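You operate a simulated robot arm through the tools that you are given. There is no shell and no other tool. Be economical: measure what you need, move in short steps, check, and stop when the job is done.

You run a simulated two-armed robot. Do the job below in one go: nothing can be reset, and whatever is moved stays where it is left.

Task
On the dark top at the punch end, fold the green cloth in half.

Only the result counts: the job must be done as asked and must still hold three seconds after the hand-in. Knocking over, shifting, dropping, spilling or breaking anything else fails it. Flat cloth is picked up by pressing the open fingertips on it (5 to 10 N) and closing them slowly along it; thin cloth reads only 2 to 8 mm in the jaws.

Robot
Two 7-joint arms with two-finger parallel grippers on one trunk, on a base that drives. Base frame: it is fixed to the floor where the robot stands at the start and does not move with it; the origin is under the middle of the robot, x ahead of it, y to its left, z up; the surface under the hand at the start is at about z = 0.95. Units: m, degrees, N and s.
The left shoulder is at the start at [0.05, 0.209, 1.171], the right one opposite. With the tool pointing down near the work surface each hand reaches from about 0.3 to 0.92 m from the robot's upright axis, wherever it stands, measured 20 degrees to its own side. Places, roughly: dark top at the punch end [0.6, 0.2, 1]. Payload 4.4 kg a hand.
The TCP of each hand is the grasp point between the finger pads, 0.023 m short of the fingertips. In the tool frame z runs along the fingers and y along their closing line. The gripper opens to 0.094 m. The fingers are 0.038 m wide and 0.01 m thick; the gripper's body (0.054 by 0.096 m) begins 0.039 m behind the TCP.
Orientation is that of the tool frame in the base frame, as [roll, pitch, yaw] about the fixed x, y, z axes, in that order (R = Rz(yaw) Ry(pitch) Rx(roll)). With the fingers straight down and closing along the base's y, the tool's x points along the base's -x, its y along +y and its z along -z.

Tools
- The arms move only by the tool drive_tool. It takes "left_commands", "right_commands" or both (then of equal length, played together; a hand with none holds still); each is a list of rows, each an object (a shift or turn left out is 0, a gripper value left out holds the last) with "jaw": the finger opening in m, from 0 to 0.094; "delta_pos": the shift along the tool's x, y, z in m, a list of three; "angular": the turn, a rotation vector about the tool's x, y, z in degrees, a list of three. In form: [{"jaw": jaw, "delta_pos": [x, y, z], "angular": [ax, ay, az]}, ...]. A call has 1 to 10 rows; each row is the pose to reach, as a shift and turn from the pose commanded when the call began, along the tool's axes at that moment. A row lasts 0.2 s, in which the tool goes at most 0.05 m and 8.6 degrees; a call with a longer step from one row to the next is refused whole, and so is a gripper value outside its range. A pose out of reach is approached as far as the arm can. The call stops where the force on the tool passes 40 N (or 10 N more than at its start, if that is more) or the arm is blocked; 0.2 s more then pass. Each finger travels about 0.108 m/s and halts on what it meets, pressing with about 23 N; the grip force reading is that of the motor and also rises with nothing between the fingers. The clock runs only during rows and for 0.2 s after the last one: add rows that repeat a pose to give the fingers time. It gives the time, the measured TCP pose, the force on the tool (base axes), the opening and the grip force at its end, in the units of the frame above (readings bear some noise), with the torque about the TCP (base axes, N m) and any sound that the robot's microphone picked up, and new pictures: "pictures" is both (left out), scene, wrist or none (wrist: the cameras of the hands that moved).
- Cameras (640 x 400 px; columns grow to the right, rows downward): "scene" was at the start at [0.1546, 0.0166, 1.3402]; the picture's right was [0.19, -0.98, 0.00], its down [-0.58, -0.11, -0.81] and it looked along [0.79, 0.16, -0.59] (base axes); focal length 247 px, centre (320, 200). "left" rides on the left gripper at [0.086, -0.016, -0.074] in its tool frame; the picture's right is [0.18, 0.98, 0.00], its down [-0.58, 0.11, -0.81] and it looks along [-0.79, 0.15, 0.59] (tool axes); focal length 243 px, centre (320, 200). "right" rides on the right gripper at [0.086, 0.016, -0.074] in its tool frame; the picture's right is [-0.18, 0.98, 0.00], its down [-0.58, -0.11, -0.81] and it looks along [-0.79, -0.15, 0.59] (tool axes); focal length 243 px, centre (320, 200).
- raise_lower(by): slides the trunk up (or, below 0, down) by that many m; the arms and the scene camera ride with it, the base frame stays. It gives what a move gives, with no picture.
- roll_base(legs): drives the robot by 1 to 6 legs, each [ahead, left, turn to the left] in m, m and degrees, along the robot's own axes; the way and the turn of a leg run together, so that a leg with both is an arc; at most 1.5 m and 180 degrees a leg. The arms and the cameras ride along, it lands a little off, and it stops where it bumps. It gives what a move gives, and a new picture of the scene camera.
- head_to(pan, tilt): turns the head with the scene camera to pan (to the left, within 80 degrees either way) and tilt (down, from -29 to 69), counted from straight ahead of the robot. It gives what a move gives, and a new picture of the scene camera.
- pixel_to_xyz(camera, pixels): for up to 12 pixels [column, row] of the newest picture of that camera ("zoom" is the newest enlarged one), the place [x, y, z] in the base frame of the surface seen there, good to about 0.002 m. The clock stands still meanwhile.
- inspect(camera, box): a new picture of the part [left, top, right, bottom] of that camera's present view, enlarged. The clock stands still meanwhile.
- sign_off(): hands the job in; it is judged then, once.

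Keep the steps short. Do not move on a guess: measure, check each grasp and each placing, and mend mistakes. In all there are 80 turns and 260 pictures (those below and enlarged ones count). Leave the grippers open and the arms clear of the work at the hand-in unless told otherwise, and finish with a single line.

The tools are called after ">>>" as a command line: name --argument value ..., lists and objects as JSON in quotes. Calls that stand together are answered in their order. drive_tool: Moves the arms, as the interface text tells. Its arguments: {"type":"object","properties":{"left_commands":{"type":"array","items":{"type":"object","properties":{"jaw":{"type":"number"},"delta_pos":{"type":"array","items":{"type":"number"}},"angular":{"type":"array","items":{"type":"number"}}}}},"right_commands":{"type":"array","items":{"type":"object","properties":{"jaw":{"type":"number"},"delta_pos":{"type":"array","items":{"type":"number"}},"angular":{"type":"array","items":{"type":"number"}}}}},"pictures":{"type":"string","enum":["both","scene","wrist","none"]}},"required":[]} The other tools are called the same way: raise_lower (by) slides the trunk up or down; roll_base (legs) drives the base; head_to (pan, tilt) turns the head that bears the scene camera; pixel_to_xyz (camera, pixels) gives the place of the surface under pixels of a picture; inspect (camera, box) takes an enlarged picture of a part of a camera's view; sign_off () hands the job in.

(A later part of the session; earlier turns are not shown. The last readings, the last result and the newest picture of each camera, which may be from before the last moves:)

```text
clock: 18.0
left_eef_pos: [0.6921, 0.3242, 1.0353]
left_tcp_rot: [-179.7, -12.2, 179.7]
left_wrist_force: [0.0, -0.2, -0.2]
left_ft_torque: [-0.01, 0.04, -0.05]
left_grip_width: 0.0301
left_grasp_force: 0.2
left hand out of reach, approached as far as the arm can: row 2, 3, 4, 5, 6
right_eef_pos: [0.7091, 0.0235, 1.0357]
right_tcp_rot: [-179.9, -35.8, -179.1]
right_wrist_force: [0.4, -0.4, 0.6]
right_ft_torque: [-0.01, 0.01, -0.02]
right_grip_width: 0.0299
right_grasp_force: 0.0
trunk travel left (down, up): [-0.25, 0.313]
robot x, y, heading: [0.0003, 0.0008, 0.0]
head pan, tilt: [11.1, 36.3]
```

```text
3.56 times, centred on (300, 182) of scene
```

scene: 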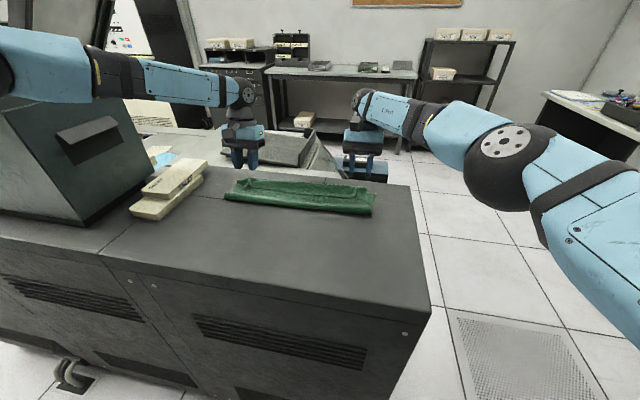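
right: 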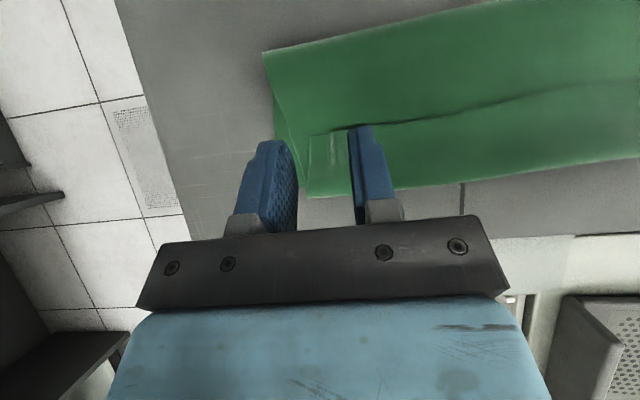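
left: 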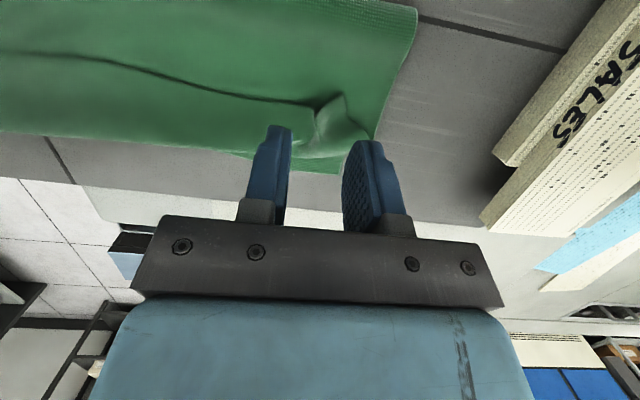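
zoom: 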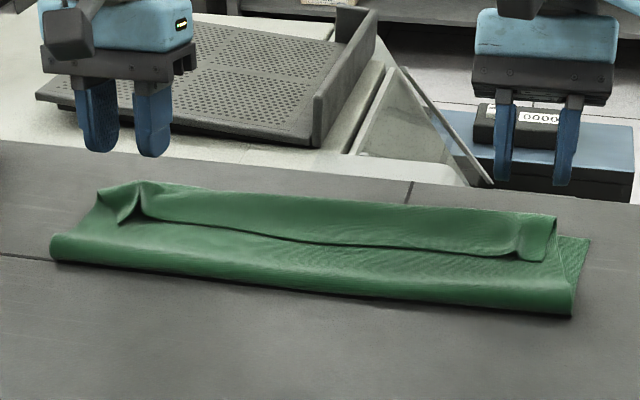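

The lip of about 3–4 cm fell backward, so it must be flipped forward. I measure its edge and corners.

>>> pixel_to_xyz --camera "zoom" --pixels '[[105, 190], [125, 222], [148, 216], [200, 226], [280, 240], [360, 247], [440, 255], [490, 259], [520, 262], [543, 262], [555, 215], [588, 240]]'

>>> pixel_to_xyz --camera "zoom" --pixels '[[160, 182], [250, 194], [350, 202], [450, 208], [530, 216], [300, 220], [400, 230], [55, 240], [200, 275], [320, 290], [450, 300], [572, 310]]'

>>> inspect --camera "scene" --box '[220, 170, 300, 220]'

>>> inspect --camera "scene" --box '[310, 170, 390, 220]'

```text
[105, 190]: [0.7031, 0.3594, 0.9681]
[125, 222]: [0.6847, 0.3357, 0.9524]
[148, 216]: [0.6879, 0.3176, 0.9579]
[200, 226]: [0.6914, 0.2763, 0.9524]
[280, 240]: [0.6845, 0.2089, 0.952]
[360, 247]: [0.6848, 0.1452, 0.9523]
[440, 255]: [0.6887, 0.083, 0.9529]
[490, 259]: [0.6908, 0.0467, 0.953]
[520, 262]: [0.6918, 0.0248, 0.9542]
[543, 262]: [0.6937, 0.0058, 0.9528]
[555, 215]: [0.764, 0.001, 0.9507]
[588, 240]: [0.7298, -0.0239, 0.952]
```

```text
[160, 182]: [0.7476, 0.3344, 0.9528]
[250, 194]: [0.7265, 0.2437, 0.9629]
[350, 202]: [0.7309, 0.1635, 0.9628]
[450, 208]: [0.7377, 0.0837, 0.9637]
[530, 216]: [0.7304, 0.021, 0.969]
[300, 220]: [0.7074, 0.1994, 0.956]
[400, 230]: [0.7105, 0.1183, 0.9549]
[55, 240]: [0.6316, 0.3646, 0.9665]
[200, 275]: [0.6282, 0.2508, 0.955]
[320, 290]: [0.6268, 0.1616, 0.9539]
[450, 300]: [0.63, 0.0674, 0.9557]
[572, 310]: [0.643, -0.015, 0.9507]
```

```text
8.00 times, centred on (260, 195) of scene
```

zoom: 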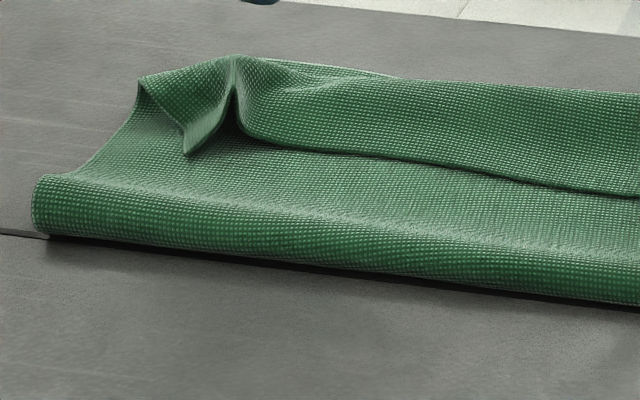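

```text
8.00 times, centred on (350, 195) of scene
```

zoom: 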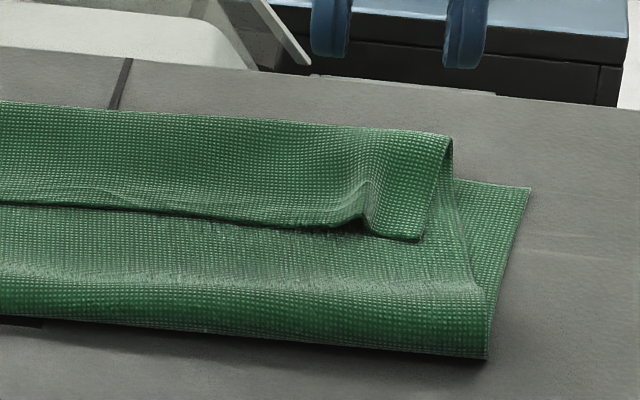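

The lip's corners are at about (0.694, 0.006) on the right and (0.684, 0.34) on the left, and it curls at x≈0.735. I will regrip it near its edge with the hands leaned back 40° toward me, so that on carrying it forward I can rotate them through and turn the edge over. First I rotate to that lean and hover.

>>> drive_tool --left_commands '[{"jaw": 0.04, "angular": [0, -6, 0]}, {"angular": [0, -12, 0]}, {"angular": [0, -18, 0]}, {"angular": [0, -24, 0]}, {"angular": [0, -30, 0]}, {"angular": [0, -36, 0]}, {"angular": [0, -42, 0]}, {"angular": [0, -48, 0]}, {"delta_pos": [-0.004, 0, 0.012], "angular": [0, -52, 0]}, {"delta_pos": [-0.0091, 0, 0.0236], "angular": [0, -52, 0]}]' --right_commands '[{"jaw": 0.04, "angular": [0, -8.5, 0]}, {"angular": [0, -17, 0]}, {"angular": [0, -25.5, 0]}, {"angular": [0, -34, 0]}, {"angular": [0, -42.5, 0]}, {"angular": [0, -51, 0]}, {"angular": [0, -59.5, 0]}, {"angular": [0, -68, 0]}, {"delta_pos": [-0.004, 0.001, 0.013], "angular": [0, -76, 0]}, {"delta_pos": [-0.008, 0.0015, 0.0263], "angular": [0, -76, 0]}]'

>>> inspect --camera "scene" --box '[210, 140, 390, 225]'

```text
clock: 20.2
left_eef_pos: [0.6955, 0.3225, 1.01]
left_tcp_rot: [-179.5, 39.9, -180.0]
left_wrist_force: [-0.3, 0.6, 0.6]
left_ft_torque: [0.03, -0.05, 0.0]
left_grip_width: 0.0401
left_grasp_force: 0.1
right_eef_pos: [0.7009, 0.024, 1.0091]
right_tcp_rot: [-179.8, 40.3, -178.8]
right_wrist_force: [0.5, 0.2, 0.1]
right_ft_torque: [0.0, -0.02, 0.0]
right_grip_width: 0.0402
right_grasp_force: 0.0
trunk travel left (down, up): [-0.25, 0.313]
robot x, y, heading: [0.0022, -0.0034, -0.2]
head pan, tilt: [11.1, 36.3]
```

scene: 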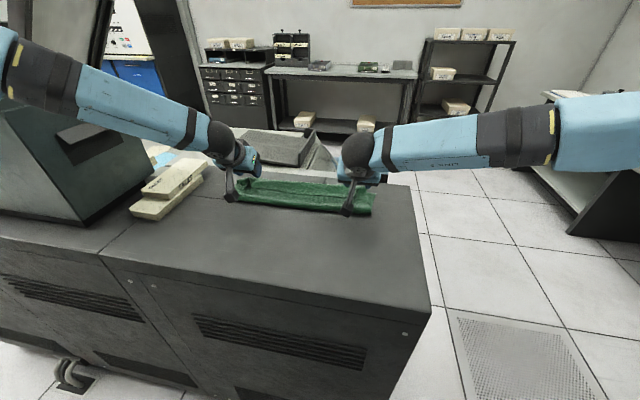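
right: 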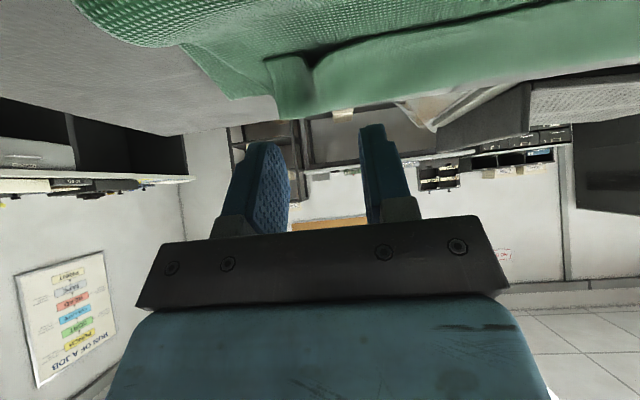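
left: 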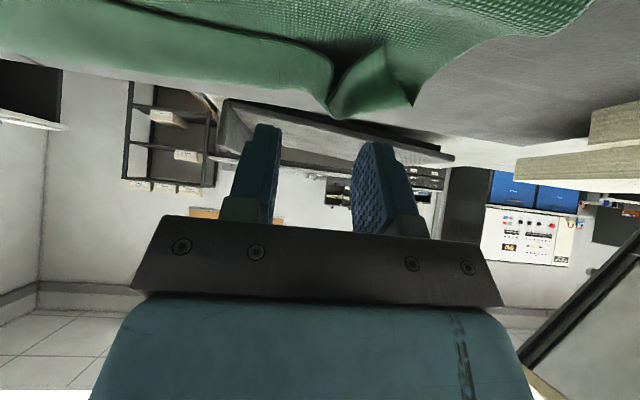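

```text
3.56 times, centred on (300, 182) of scene
```

zoom: 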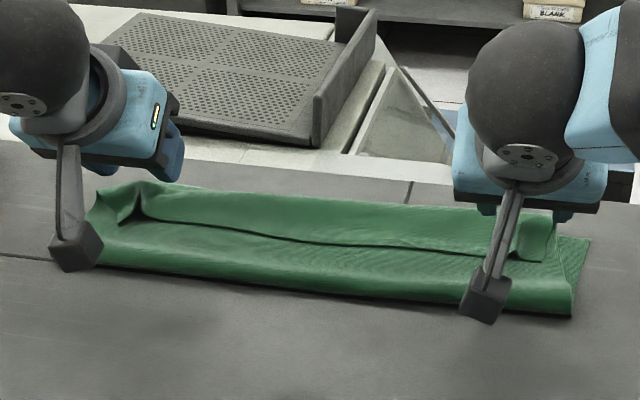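

At this lean the wrist cameras hang close to the table, so I reduce the lean to 25° and descend to about 1 cm above the lip.

>>> drive_tool --left_commands '[{"angular": [0, 5, 0]}, {"angular": [0, 10, 0]}, {"angular": [0, 15, 0]}, {"delta_pos": [0.003, 0, 0.009], "angular": [0, 15, 0]}, {"delta_pos": [0.0062, 0, 0.0183], "angular": [0, 15, 0]}]' --right_commands '[{"angular": [0, 5, 0]}, {"angular": [0, 10, 0]}, {"angular": [0, 15, 0]}, {"delta_pos": [0.003, 0, 0.009], "angular": [0, 15, 0]}, {"delta_pos": [0.0062, 0, 0.0183], "angular": [0, 15, 0]}]'

>>> inspect --camera "right" --box '[200, 40, 440, 190]'

>>> inspect --camera "left" --box '[200, 40, 440, 190]'

```text
clock: 21.4
left_eef_pos: [0.7037, 0.3243, 0.9938]
left_tcp_rot: [-179.6, 24.8, -179.8]
left_wrist_force: [0.1, 0.0, -0.1]
left_ft_torque: [0.01, 0.01, 0.01]
left_grip_width: 0.0402
left_grasp_force: 0.2
right_eef_pos: [0.7093, 0.0241, 0.9923]
right_tcp_rot: [-179.7, 25.2, -178.9]
right_wrist_force: [-0.1, -0.1, -0.6]
right_ft_torque: [0.01, 0.01, -0.01]
right_grip_width: 0.04
right_grasp_force: 0.1
trunk travel left (down, up): [-0.25, 0.313]
robot x, y, heading: [-0.0024, 0.0009, 0.0]
head pan, tilt: [11.1, 36.3]
```

scene: 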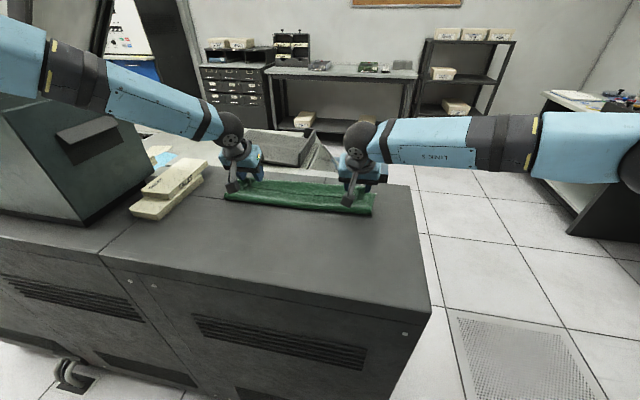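
right: 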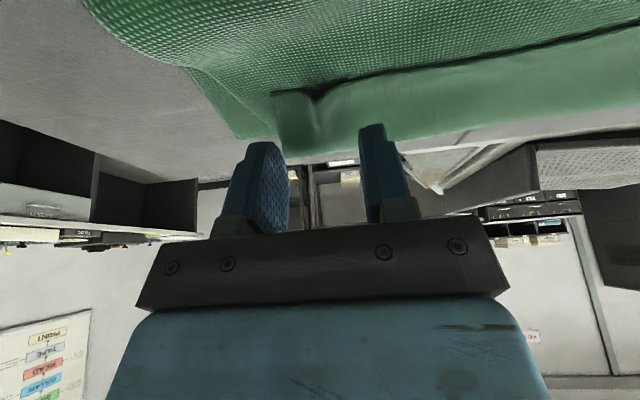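
left: 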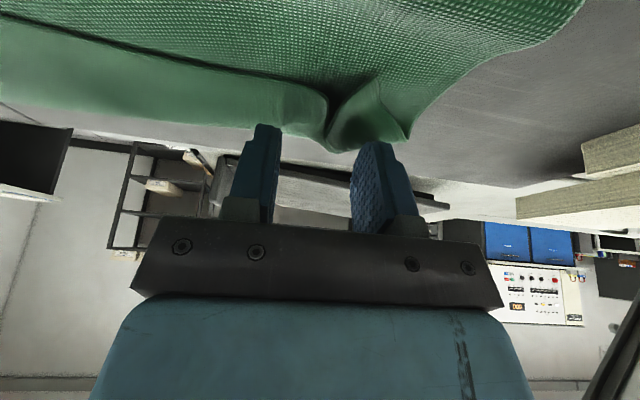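

```text
2.67 times, centred on (320, 115) of right
```

zoom: 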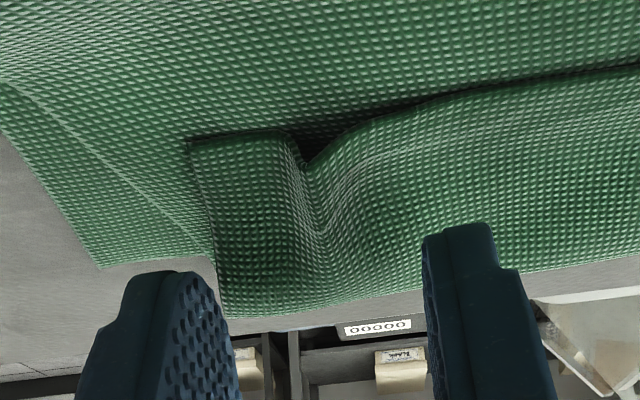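

```text
2.67 times, centred on (320, 115) of left
```

zoom: 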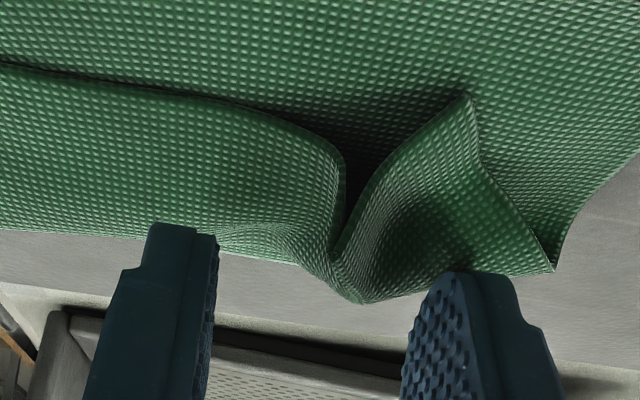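

Both lips show a standing ridge right between the fingers, which is good for pinching. I check the lip edge and the fingertip positions.

>>> pixel_to_xyz --camera "right" --pixels '[[273, 93], [310, 92], [315, 105], [330, 88], [360, 78], [262, 146], [373, 127], [286, 155]]'

>>> pixel_to_xyz --camera "left" --pixels '[[376, 78], [325, 95], [327, 130], [300, 88], [407, 140], [268, 128], [370, 146], [335, 150]]'

```text
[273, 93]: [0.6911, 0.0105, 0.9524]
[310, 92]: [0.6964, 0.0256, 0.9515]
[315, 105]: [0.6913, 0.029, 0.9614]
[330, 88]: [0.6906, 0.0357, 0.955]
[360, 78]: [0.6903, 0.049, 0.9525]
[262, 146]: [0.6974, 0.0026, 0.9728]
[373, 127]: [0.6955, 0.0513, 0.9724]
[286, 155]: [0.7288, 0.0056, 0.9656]
```

```text
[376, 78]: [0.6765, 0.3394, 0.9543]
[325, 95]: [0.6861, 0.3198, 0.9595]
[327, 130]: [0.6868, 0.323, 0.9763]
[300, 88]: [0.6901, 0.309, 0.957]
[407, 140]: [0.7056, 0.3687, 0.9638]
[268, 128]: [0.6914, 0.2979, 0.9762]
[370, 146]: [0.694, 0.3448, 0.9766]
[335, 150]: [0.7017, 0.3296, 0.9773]
```

The fingertip corners are at x≈0.697, about 1 cm above, and the ridges sit between the fingers. I lower straight down gently.

>>> drive_tool --left_commands '[{"delta_pos": [0.0017, 0.004, 0.0036]}, {"delta_pos": [0.003, 0.004, 0.0064]}, {"delta_pos": [0.0042, 0.004, 0.0091]}, {"delta_pos": [0.0042, 0.004, 0.0091]}]' --right_commands '[{"delta_pos": [0.0017, 0.003, 0.0036]}, {"delta_pos": [0.003, 0.003, 0.0064]}, {"delta_pos": [0.0042, 0.003, 0.0091]}, {"delta_pos": [0.0042, 0.003, 0.0091]}]' --pictures "wrist"

```text
clock: 22.4
left_eef_pos: [0.7037, 0.3279, 0.984]
left_tcp_rot: [-179.6, 24.8, -180.0]
left_wrist_force: [0.5, 0.7, -0.7]
left_ft_torque: [0.01, 0.01, -0.03]
left_grip_width: 0.0401
left_grasp_force: 0.1
right_eef_pos: [0.7092, 0.0269, 0.9814]
right_tcp_rot: [-179.9, 25.1, -179.0]
right_wrist_force: [0.4, 0.0, 2.0]
right_ft_torque: [0.0, -0.01, 0.03]
right_grip_width: 0.0402
right_grasp_force: 0.0
trunk travel left (down, up): [-0.25, 0.313]
robot x, y, heading: [-0.003, -0.0029, -0.1]
head pan, tilt: [11.1, 36.3]
```

right: 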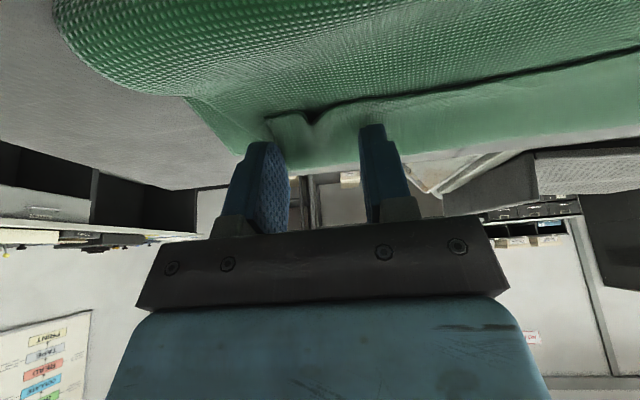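
left: 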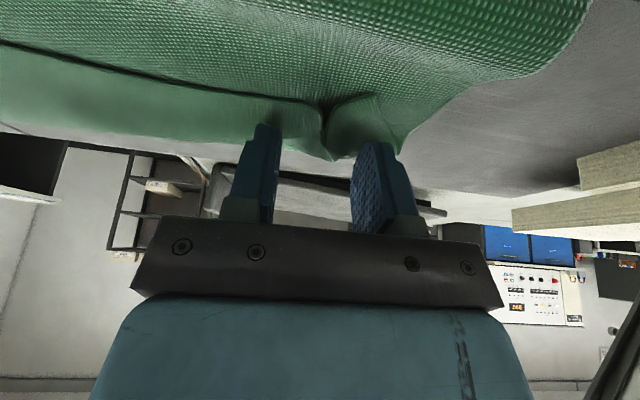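

The right hand has just touched at 2 N and the left has not yet. I lower the left 2 mm and the right 0.7 mm, then close slowly on the ridges.

>>> drive_tool --left_commands '[{"delta_pos": [0.0008, 0, 0.0018]}, {"delta_pos": [0.0008, 0, 0.0018], "jaw": 0.035}, {"delta_pos": [0.0008, 0, 0.0018], "jaw": 0.03}, {"delta_pos": [0.0008, 0, 0.0018], "jaw": 0.025}, {"delta_pos": [0.0008, 0, 0.0018], "jaw": 0.02}, {"delta_pos": [0.0008, 0, 0.0018], "jaw": 0.015}, {"delta_pos": [0.0008, 0, 0.0018], "jaw": 0.01}, {"delta_pos": [0.0008, 0, 0.0018], "jaw": 0.005}, {"delta_pos": [0.0008, 0, 0.0018], "jaw": 0.0}, {"delta_pos": [0.0008, 0, 0.0018], "jaw": 0.0}]' --right_commands '[{"delta_pos": [0.0003, 0, 0.0007]}, {"delta_pos": [0.0003, 0, 0.0007], "jaw": 0.035}, {"delta_pos": [0.0003, 0, 0.0007], "jaw": 0.03}, {"delta_pos": [0.0003, 0, 0.0007], "jaw": 0.025}, {"delta_pos": [0.0003, 0, 0.0007], "jaw": 0.02}, {"delta_pos": [0.0003, 0, 0.0007], "jaw": 0.015}, {"delta_pos": [0.0003, 0, 0.0007], "jaw": 0.01}, {"delta_pos": [0.0003, 0, 0.0007], "jaw": 0.005}, {"delta_pos": [0.0003, 0, 0.0007], "jaw": 0.0}, {"delta_pos": [0.0003, 0, 0.0007], "jaw": 0.0}]'

>>> inspect --camera "right" --box '[200, 40, 440, 190]'

>>> inspect --camera "left" --box '[200, 40, 440, 190]'

```text
clock: 24.6
left_eef_pos: [0.7041, 0.328, 0.9825]
left_tcp_rot: [-179.7, 24.9, -180.0]
left_wrist_force: [0.1, -2.2, 1.3]
left_ft_torque: [-0.05, 0.0, -0.03]
left_grip_width: 0.0025
left_grasp_force: 22.7
right_eef_pos: [0.7083, 0.0275, 0.9819]
right_tcp_rot: [-179.8, 25.2, -178.9]
right_wrist_force: [0.0, 3.8, 6.8]
right_ft_torque: [0.09, 0.05, -0.02]
right_grip_width: 0.0041
right_grasp_force: 23.7
trunk travel left (down, up): [-0.25, 0.313]
robot x, y, heading: [-0.0019, -0.0021, -0.1]
head pan, tilt: [11.1, 36.3]
```

scene: 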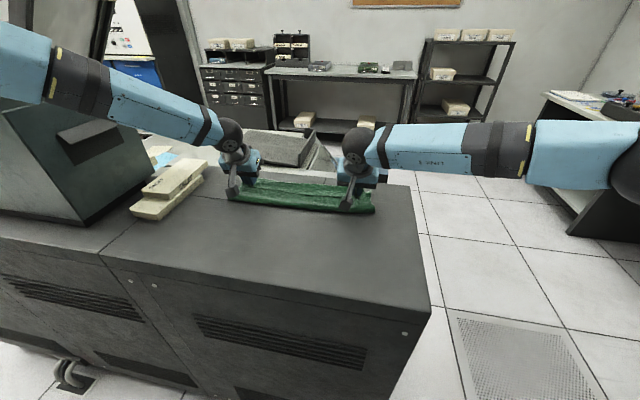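
right: 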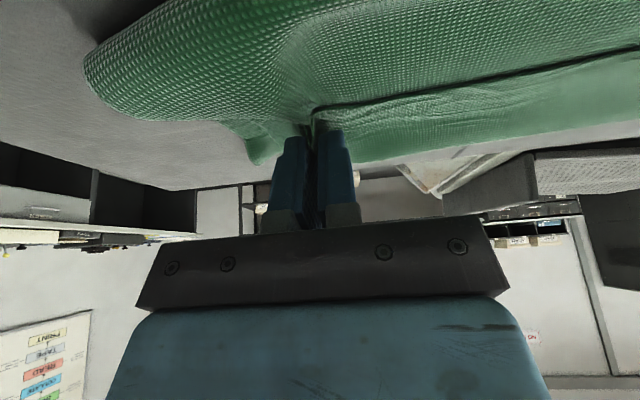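
left: 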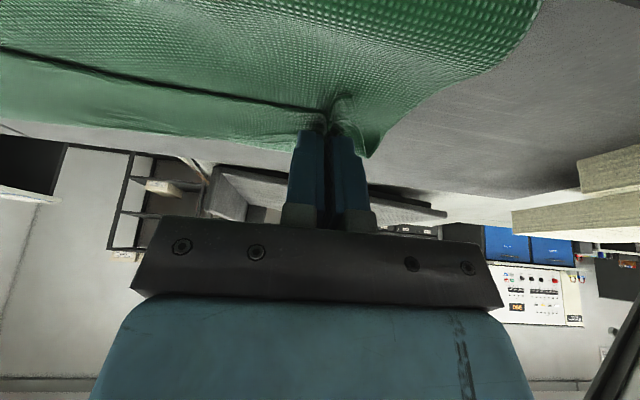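

```text
2.67 times, centred on (320, 115) of right
```

zoom: 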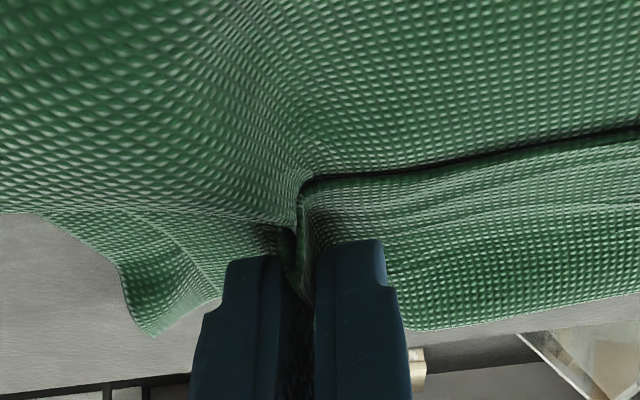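

```text
2.67 times, centred on (320, 115) of left
```

zoom: 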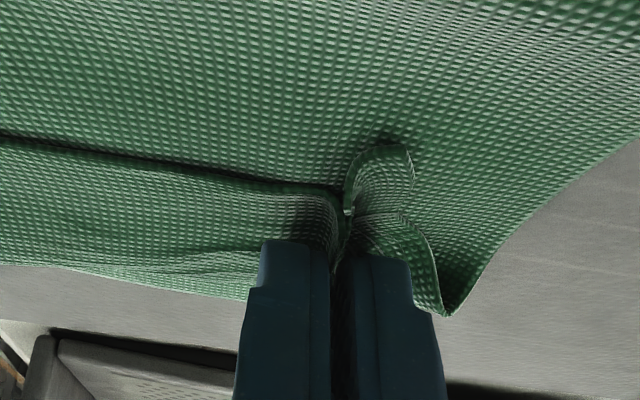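

The left pinch looks right, holding only the lip. The right reads 4.1 mm and seems to have dragged the body layer in with it, because the outer finger was off the lip's side. I reopen the right, lift 1.5 cm and look.

>>> drive_tool --right_commands '[{"jaw": 0.01}, {"jaw": 0.02}, {"jaw": 0.03}, {"jaw": 0.04}, {"delta_pos": [-0.004, 0, -0.009]}, {"delta_pos": [-0.0085, 0, -0.018]}]' --pictures "wrist"

>>> inspect --camera "right" --box '[160, 20, 480, 220]'

```text
clock: 26.0
left_eef_pos: [0.7039, 0.3276, 0.9809]
left_tcp_rot: [-179.7, 24.9, -179.9]
left_wrist_force: [0.1, 0.1, 3.3]
left_ft_torque: [0.02, 0.01, -0.01]
left_grip_width: 0.0024
left_grasp_force: 22.7
right_eef_pos: [0.7089, 0.0278, 1.001]
right_tcp_rot: [-179.8, 25.3, -178.9]
right_wrist_force: [-0.3, -0.2, -1.0]
right_ft_torque: [-0.05, -0.02, 0.02]
right_grip_width: 0.0399
right_grasp_force: 0.0
trunk travel left (down, up): [-0.25, 0.313]
robot x, y, heading: [-0.0024, -0.0006, 0.1]
head pan, tilt: [11.1, 36.3]
```

right: 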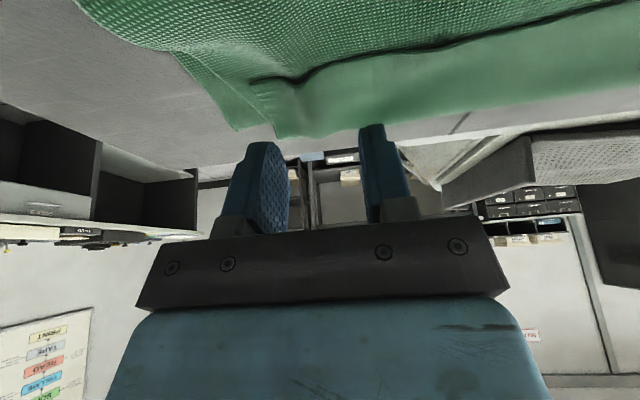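

```text
2.00 times, centred on (320, 120) of right
```

zoom: 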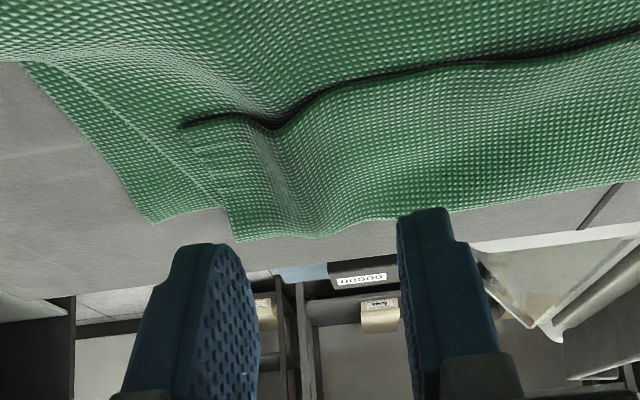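

The right corner is still tidy. I measure the lip edge there and then regrip about 2 cm further inward.

>>> pixel_to_xyz --camera "right" --pixels '[[252, 84], [275, 80], [298, 84], [320, 72], [350, 60], [400, 50], [235, 130], [278, 138], [300, 100], [330, 90]]'

```text
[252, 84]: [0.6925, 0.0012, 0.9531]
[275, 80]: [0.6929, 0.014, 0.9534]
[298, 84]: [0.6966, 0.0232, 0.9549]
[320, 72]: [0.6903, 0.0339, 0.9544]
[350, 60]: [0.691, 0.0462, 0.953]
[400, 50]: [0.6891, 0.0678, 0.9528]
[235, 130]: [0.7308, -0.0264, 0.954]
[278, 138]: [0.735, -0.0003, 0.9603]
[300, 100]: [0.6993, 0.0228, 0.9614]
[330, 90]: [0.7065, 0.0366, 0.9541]
```

The lip's right end is at y≈0.001. I shift the right hand to y≈0.035, use a 0.034 m opening, lower gently and close slowly.

>>> drive_tool --right_commands '[{"jaw": 0.034, "delta_pos": [0, 0.0075, 0]}, {"delta_pos": [0.004, 0.0075, 0.0085]}, {"delta_pos": [0.0078, 0.0075, 0.0168]}, {"delta_pos": [0.0078, 0.0075, 0.0168], "jaw": 0.029}, {"delta_pos": [0.0078, 0.0075, 0.0168], "jaw": 0.024}, {"delta_pos": [0.0078, 0.0075, 0.0168], "jaw": 0.019}, {"delta_pos": [0.0078, 0.0075, 0.0168], "jaw": 0.013}, {"delta_pos": [0.0078, 0.0075, 0.0168], "jaw": 0.007}, {"delta_pos": [0.0078, 0.0075, 0.0168], "jaw": 0.0}, {"delta_pos": [0.0078, 0.0075, 0.0168], "jaw": 0.0}]' --pictures "wrist"

>>> inspect --camera "right" --box '[160, 20, 480, 220]'

```text
clock: 28.2
left_eef_pos: [0.7037, 0.328, 0.9824]
left_tcp_rot: [-179.7, 25.0, -180.0]
left_wrist_force: [0.0, -0.2, 1.8]
left_ft_torque: [0.04, -0.02, -0.01]
left_grip_width: 0.0023
left_grasp_force: 23.0
right_eef_pos: [0.7076, 0.0345, 0.9835]
right_tcp_rot: [-179.8, 25.3, -178.9]
right_wrist_force: [-0.6, 0.0, 3.7]
right_ft_torque: [0.01, 0.02, 0.0]
right_grip_width: 0.0035
right_grasp_force: 23.0
trunk travel left (down, up): [-0.25, 0.313]
robot x, y, heading: [-0.0002, -0.0019, -0.0]
head pan, tilt: [11.1, 36.3]
```

right: 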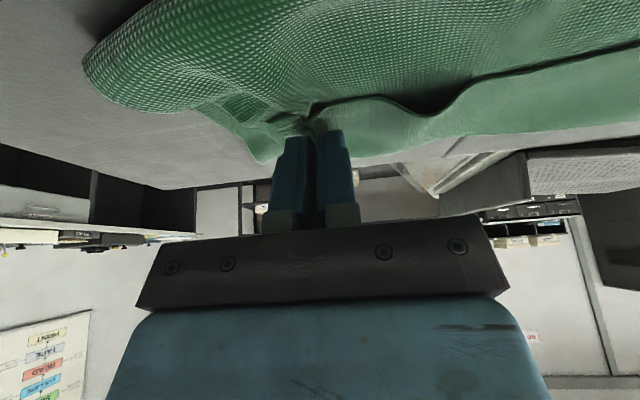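

```text
2.00 times, centred on (320, 120) of right
```

zoom: 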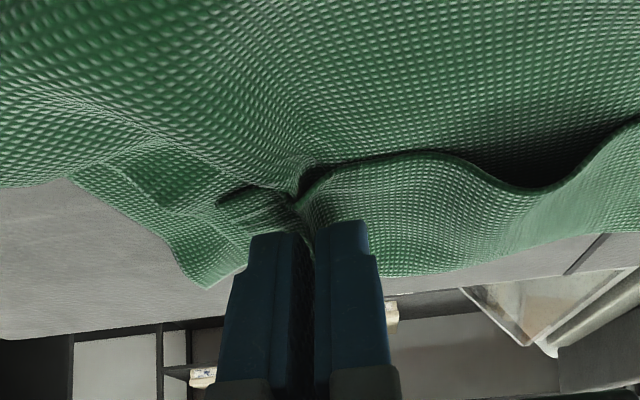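

The lip is now gathered between the right fingers (3.5 mm). I test-lift both hands about 3 cm and look.

>>> drive_tool --left_commands '[{"delta_pos": [-0.0042, 0, -0.0091]}, {"delta_pos": [-0.0085, 0, -0.018]}, {"delta_pos": [-0.0127, 0, -0.027]}]' --right_commands '[{"delta_pos": [-0.0042, 0, -0.0091]}, {"delta_pos": [-0.0085, 0, -0.018]}, {"delta_pos": [-0.0127, 0, -0.027]}]'

>>> inspect --camera "right" --box '[160, 20, 480, 220]'

>>> inspect --camera "scene" --box '[210, 140, 390, 225]'

```text
clock: 29.0
left_eef_pos: [0.7046, 0.3273, 1.011]
left_tcp_rot: [-179.7, 24.9, 179.9]
left_wrist_force: [0.1, -0.6, 0.0]
left_ft_torque: [0.04, -0.04, -0.02]
left_grip_width: 0.0024
left_grasp_force: 23.1
right_eef_pos: [0.7074, 0.0358, 1.0123]
right_tcp_rot: [-179.8, 25.2, -178.9]
right_wrist_force: [-0.8, -0.2, -0.4]
right_ft_torque: [0.02, 0.02, 0.0]
right_grip_width: 0.0033
right_grasp_force: 23.0
trunk travel left (down, up): [-0.25, 0.313]
robot x, y, heading: [-0.0013, 0.0016, 0.1]
head pan, tilt: [11.1, 36.3]
```

scene: 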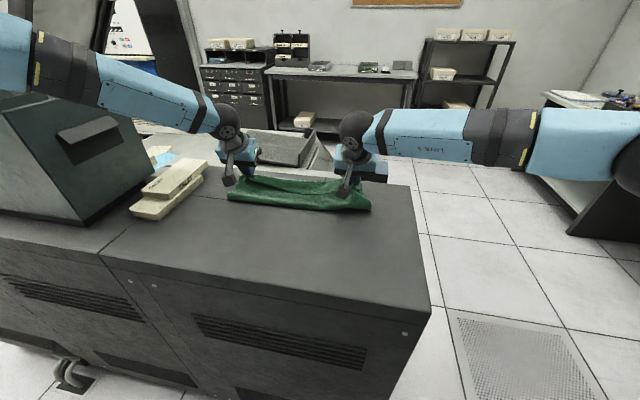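
right: 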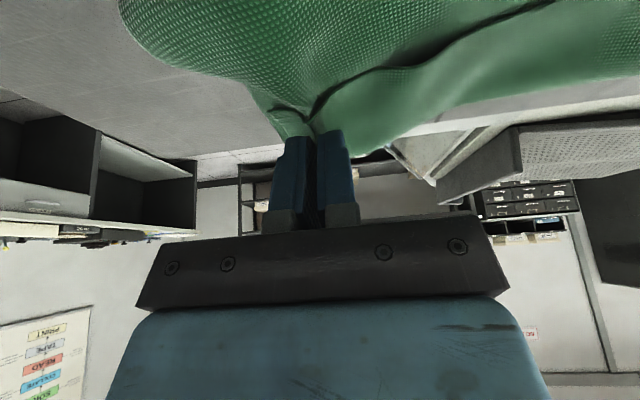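
left: 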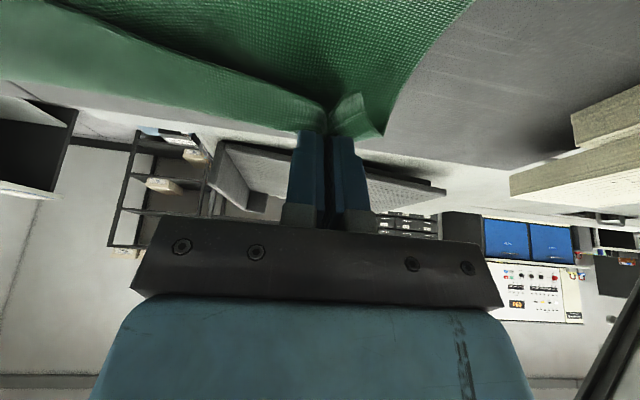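

```text
2.00 times, centred on (320, 120) of right
```

zoom: 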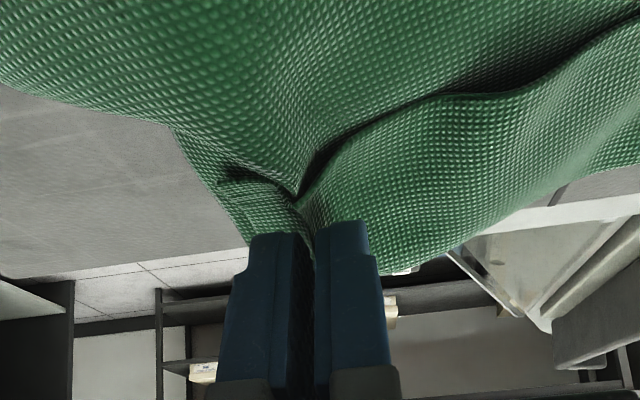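

```text
3.56 times, centred on (300, 182) of scene
```

zoom: 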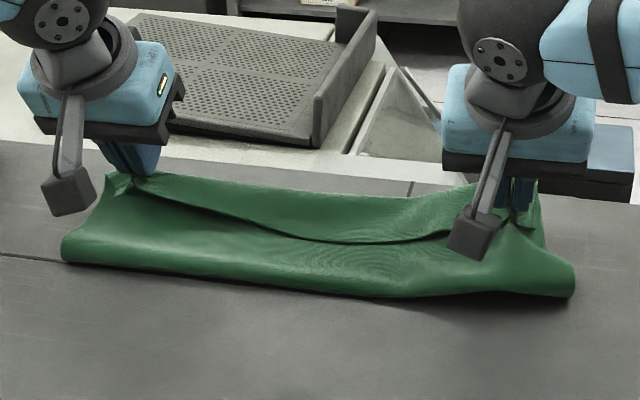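

The right pinch took every layer, and the bottom corner came up with it. I lower the right hand back to the same place, open, and back off.

>>> drive_tool --right_commands '[{"delta_pos": [0.0042, 0, 0.0091]}, {"delta_pos": [0.0085, 0, 0.018]}, {"delta_pos": [0.0115, 0, 0.025]}, {"delta_pos": [0.0115, 0, 0.025], "jaw": 0.01}, {"delta_pos": [0.0115, 0, 0.025], "jaw": 0.02}, {"delta_pos": [0.0115, 0, 0.025], "jaw": 0.035}, {"delta_pos": [0.0115, 0, 0.025], "jaw": 0.05}, {"delta_pos": [0.006, 0, 0.013]}, {"delta_pos": [-0.005, 0, -0.012]}, {"delta_pos": [-0.01, 0, -0.022]}]'

>>> inspect --camera "right" --box '[160, 20, 480, 220]'

>>> inspect --camera "scene" --box '[210, 140, 390, 225]'

```text
clock: 31.2
left_eef_pos: [0.7048, 0.3289, 1.0107]
left_tcp_rot: [-179.7, 24.7, -180.0]
left_wrist_force: [0.0, -0.1, 0.4]
left_ft_torque: [-0.01, -0.02, 0.0]
left_grip_width: 0.0022
left_grasp_force: 23.0
right_eef_pos: [0.7066, 0.0363, 1.036]
right_tcp_rot: [-179.8, 25.2, -178.9]
right_wrist_force: [0.2, 0.7, 0.2]
right_ft_torque: [0.03, 0.0, -0.05]
right_grip_width: 0.0502
right_grasp_force: 0.1
trunk travel left (down, up): [-0.25, 0.313]
robot x, y, heading: [-0.0017, 0.0008, 0.1]
head pan, tilt: [11.1, 36.3]
```

scene: 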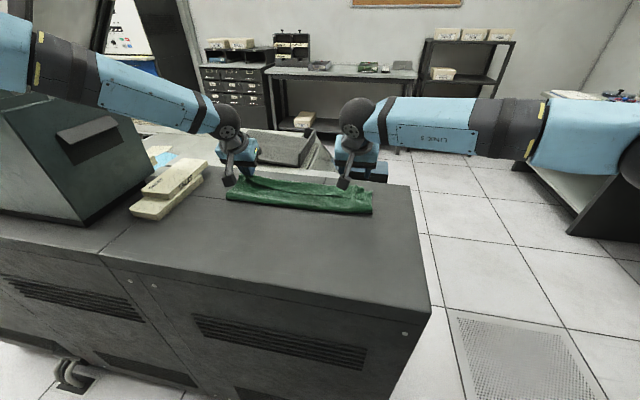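
right: 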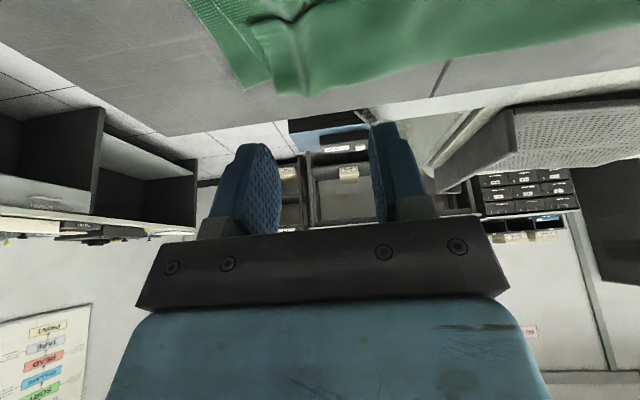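

```text
2.00 times, centred on (320, 120) of right
```

zoom: 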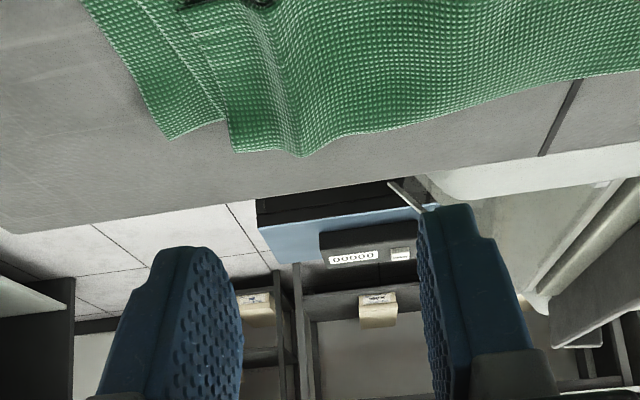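

```text
3.56 times, centred on (300, 182) of scene
```

zoom: 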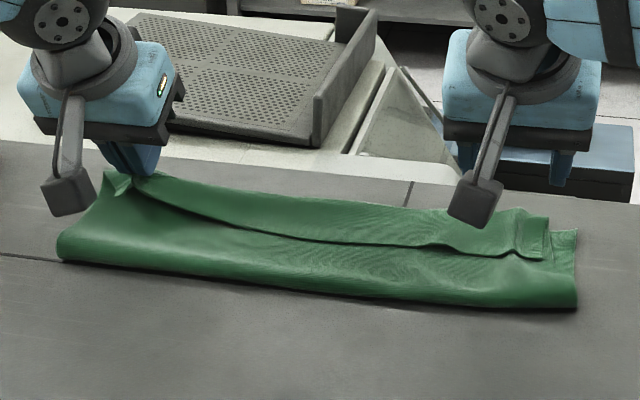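

The right end shows a bump at the old pinch. I move the camera view by measuring the heights across the lip there.

>>> pixel_to_xyz --camera "zoom" --pixels '[[545, 258], [530, 258], [515, 254], [505, 258], [480, 255], [450, 247], [420, 243], [525, 240], [510, 240], [545, 220], [575, 232], [577, 255]]'

>>> pixel_to_xyz --camera "right" --pixels '[[270, 40], [285, 40], [298, 40], [310, 40], [330, 40], [360, 40], [275, 90], [310, 96], [345, 80], [245, 85], [400, 75]]'

>>> inspect --camera "scene" --box '[320, 165, 390, 220]'

```text
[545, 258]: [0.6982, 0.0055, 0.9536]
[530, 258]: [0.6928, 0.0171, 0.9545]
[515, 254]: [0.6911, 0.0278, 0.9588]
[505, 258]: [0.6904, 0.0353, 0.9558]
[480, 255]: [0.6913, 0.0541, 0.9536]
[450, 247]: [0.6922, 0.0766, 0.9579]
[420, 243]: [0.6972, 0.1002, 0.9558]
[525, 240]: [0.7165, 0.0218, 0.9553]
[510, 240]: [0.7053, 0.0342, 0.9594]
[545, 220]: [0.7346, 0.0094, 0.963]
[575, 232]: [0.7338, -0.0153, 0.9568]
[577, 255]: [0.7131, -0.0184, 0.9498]
```

```text
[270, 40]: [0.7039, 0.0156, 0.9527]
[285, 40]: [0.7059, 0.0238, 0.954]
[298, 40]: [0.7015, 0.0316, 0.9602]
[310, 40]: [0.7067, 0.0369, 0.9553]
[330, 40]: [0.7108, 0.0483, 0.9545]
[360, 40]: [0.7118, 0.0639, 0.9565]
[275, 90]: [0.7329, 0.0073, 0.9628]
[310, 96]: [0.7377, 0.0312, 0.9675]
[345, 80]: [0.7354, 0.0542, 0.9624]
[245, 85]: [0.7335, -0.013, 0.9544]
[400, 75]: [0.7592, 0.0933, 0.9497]
```

```text
7.27 times, centred on (355, 192) of scene
```

zoom: 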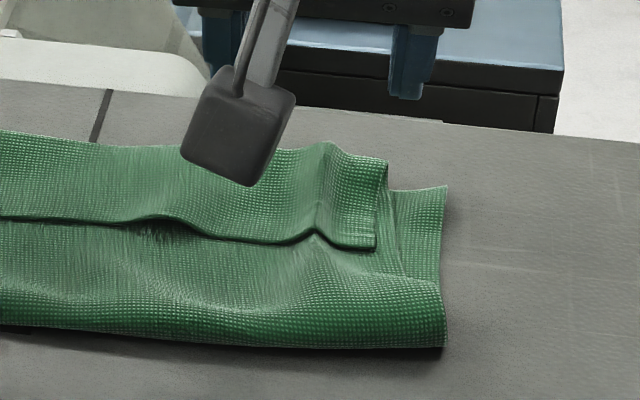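

At y≈0.077 the lip edge stands clear of the layer below with a visible gap, so it is a good place to pinch the lip alone. I move the right hand there with a light touch and check the force before closing.

>>> drive_tool --right_commands '[{"jaw": 0.042, "delta_pos": [0, 0.02, 0]}, {"delta_pos": [0, 0.041, 0]}, {"delta_pos": [0.009, 0.041, 0.019]}, {"delta_pos": [0.016, 0.041, 0.034]}, {"delta_pos": [0.0207, 0.041, 0.0444]}, {"delta_pos": [0.0207, 0.041, 0.0444]}]' --pictures "wrist"

>>> inspect --camera "right" --box '[160, 20, 480, 220]'

```text
clock: 32.6
left_eef_pos: [0.7046, 0.3281, 1.0122]
left_tcp_rot: [-179.8, 24.9, 180.0]
left_wrist_force: [-0.3, -0.1, -0.6]
left_ft_torque: [0.0, -0.02, -0.02]
left_grip_width: 0.0023
left_grasp_force: 22.9
right_eef_pos: [0.708, 0.0755, 0.9861]
right_tcp_rot: [-179.8, 25.2, -178.9]
right_wrist_force: [-0.4, -0.8, 0.1]
right_ft_torque: [0.01, -0.02, 0.03]
right_grip_width: 0.042
right_grasp_force: 0.0
trunk travel left (down, up): [-0.25, 0.313]
robot x, y, heading: [-0.0014, 0.0021, 0.1]
head pan, tilt: [11.1, 36.3]
```

right: 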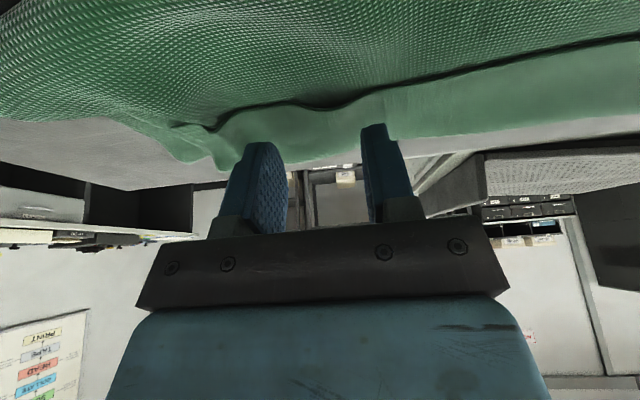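

```text
2.00 times, centred on (320, 120) of right
```

zoom: 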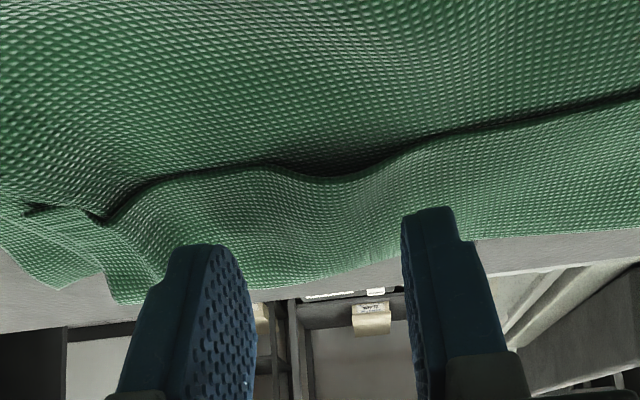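

The bump sits right between the fingers, with no contact yet. I lower 1.2 mm and close slowly.

>>> drive_tool --right_commands '[{"delta_pos": [0.0005, 0, 0.0011]}, {"delta_pos": [0.0005, 0, 0.0011], "jaw": 0.036}, {"delta_pos": [0.0005, 0, 0.0011], "jaw": 0.03}, {"delta_pos": [0.0005, 0, 0.0011], "jaw": 0.024}, {"delta_pos": [0.0005, 0, 0.0011], "jaw": 0.018}, {"delta_pos": [0.0005, 0, 0.0011], "jaw": 0.012}, {"delta_pos": [0.0005, 0, 0.0011], "jaw": 0.006}, {"delta_pos": [0.0005, 0, 0.0011], "jaw": 0.0}, {"delta_pos": [0.0005, 0, 0.0011], "jaw": 0.0}]' --pictures "wrist"

>>> inspect --camera "right" --box '[160, 20, 480, 220]'

```text
clock: 34.6
left_eef_pos: [0.7027, 0.3286, 1.012]
left_tcp_rot: [-179.7, 24.8, -180.0]
left_wrist_force: [0.3, -0.9, 0.1]
left_ft_torque: [0.01, -0.02, 0.0]
left_grip_width: 0.0024
left_grasp_force: 23.2
right_eef_pos: [0.708, 0.0764, 0.9852]
right_tcp_rot: [-179.8, 25.2, -179.0]
right_wrist_force: [0.1, -0.4, -0.6]
right_ft_torque: [0.01, -0.01, 0.01]
right_grip_width: 0.0
right_grasp_force: 22.7
trunk travel left (down, up): [-0.25, 0.313]
robot x, y, heading: [0.0001, 0.0003, 0.0]
head pan, tilt: [11.1, 36.3]
```

right: 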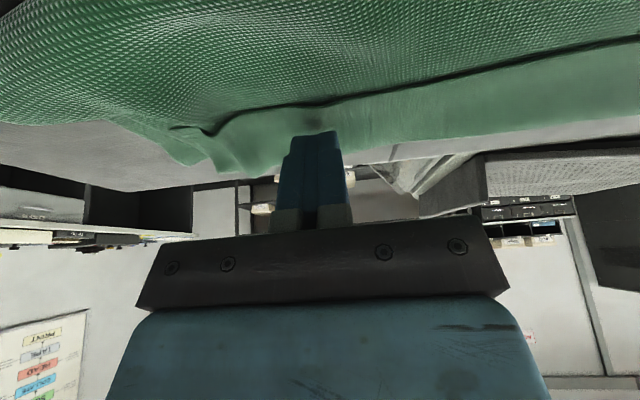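

```text
2.00 times, centred on (320, 120) of right
```

zoom: 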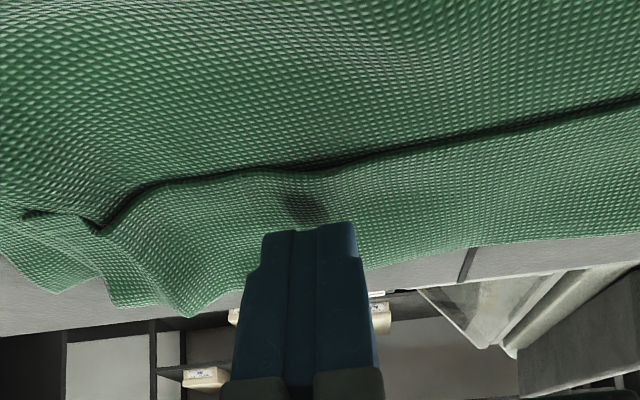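

It missed (0.0 mm), so the touch was too light. I reopen, lower 1.5 mm more and close again.

>>> drive_tool --right_commands '[{"jaw": 0.02}, {"jaw": 0.042}, {"delta_pos": [0.0004, 0, 0.0009]}, {"delta_pos": [0.0008, 0, 0.0018]}, {"delta_pos": [0.0008, 0, 0.0018], "jaw": 0.035}, {"delta_pos": [0.0008, 0, 0.0018], "jaw": 0.028}, {"delta_pos": [0.0008, 0, 0.0018], "jaw": 0.02}, {"delta_pos": [0.0008, 0, 0.0018], "jaw": 0.012}, {"delta_pos": [0.0008, 0, 0.0018], "jaw": 0.0}, {"delta_pos": [0.0008, 0, 0.0018], "jaw": 0.0}]' --pictures "wrist"

>>> inspect --camera "right" --box '[160, 20, 480, 220]'

```text
clock: 36.8
left_eef_pos: [0.7047, 0.3274, 1.011]
left_tcp_rot: [-179.7, 24.8, 179.9]
left_wrist_force: [-0.5, -0.2, -0.5]
left_ft_torque: [-0.01, 0.01, 0.0]
left_grip_width: 0.0024
left_grasp_force: 22.7
right_eef_pos: [0.7073, 0.0765, 0.9832]
right_tcp_rot: [-179.8, 25.2, -178.9]
right_wrist_force: [0.1, -0.9, -0.1]
right_ft_torque: [-0.05, 0.01, 0.0]
right_grip_width: 0.0
right_grasp_force: 23.1
trunk travel left (down, up): [-0.25, 0.313]
robot x, y, heading: [0.0012, 0.0019, -0.1]
head pan, tilt: [11.1, 36.3]
```

right: 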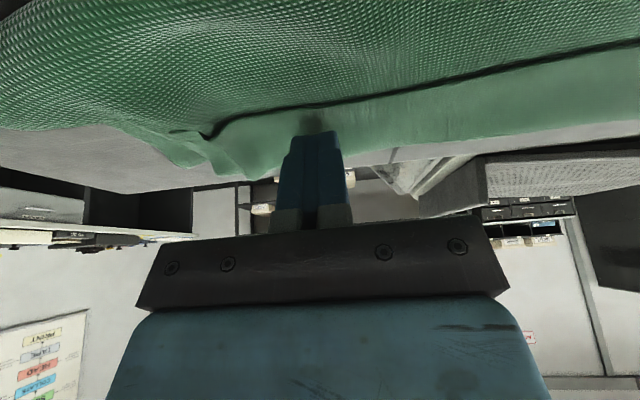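

```text
2.00 times, centred on (320, 120) of right
```

zoom: 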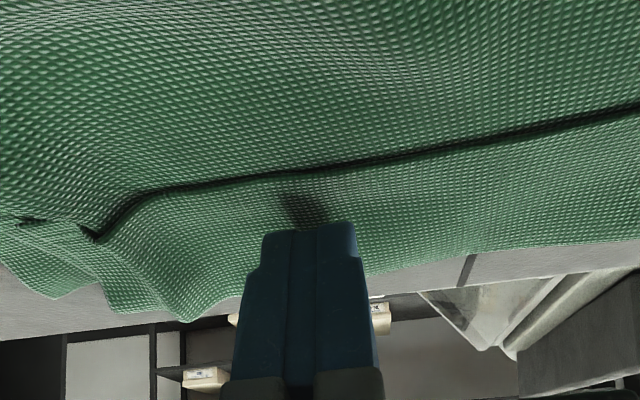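

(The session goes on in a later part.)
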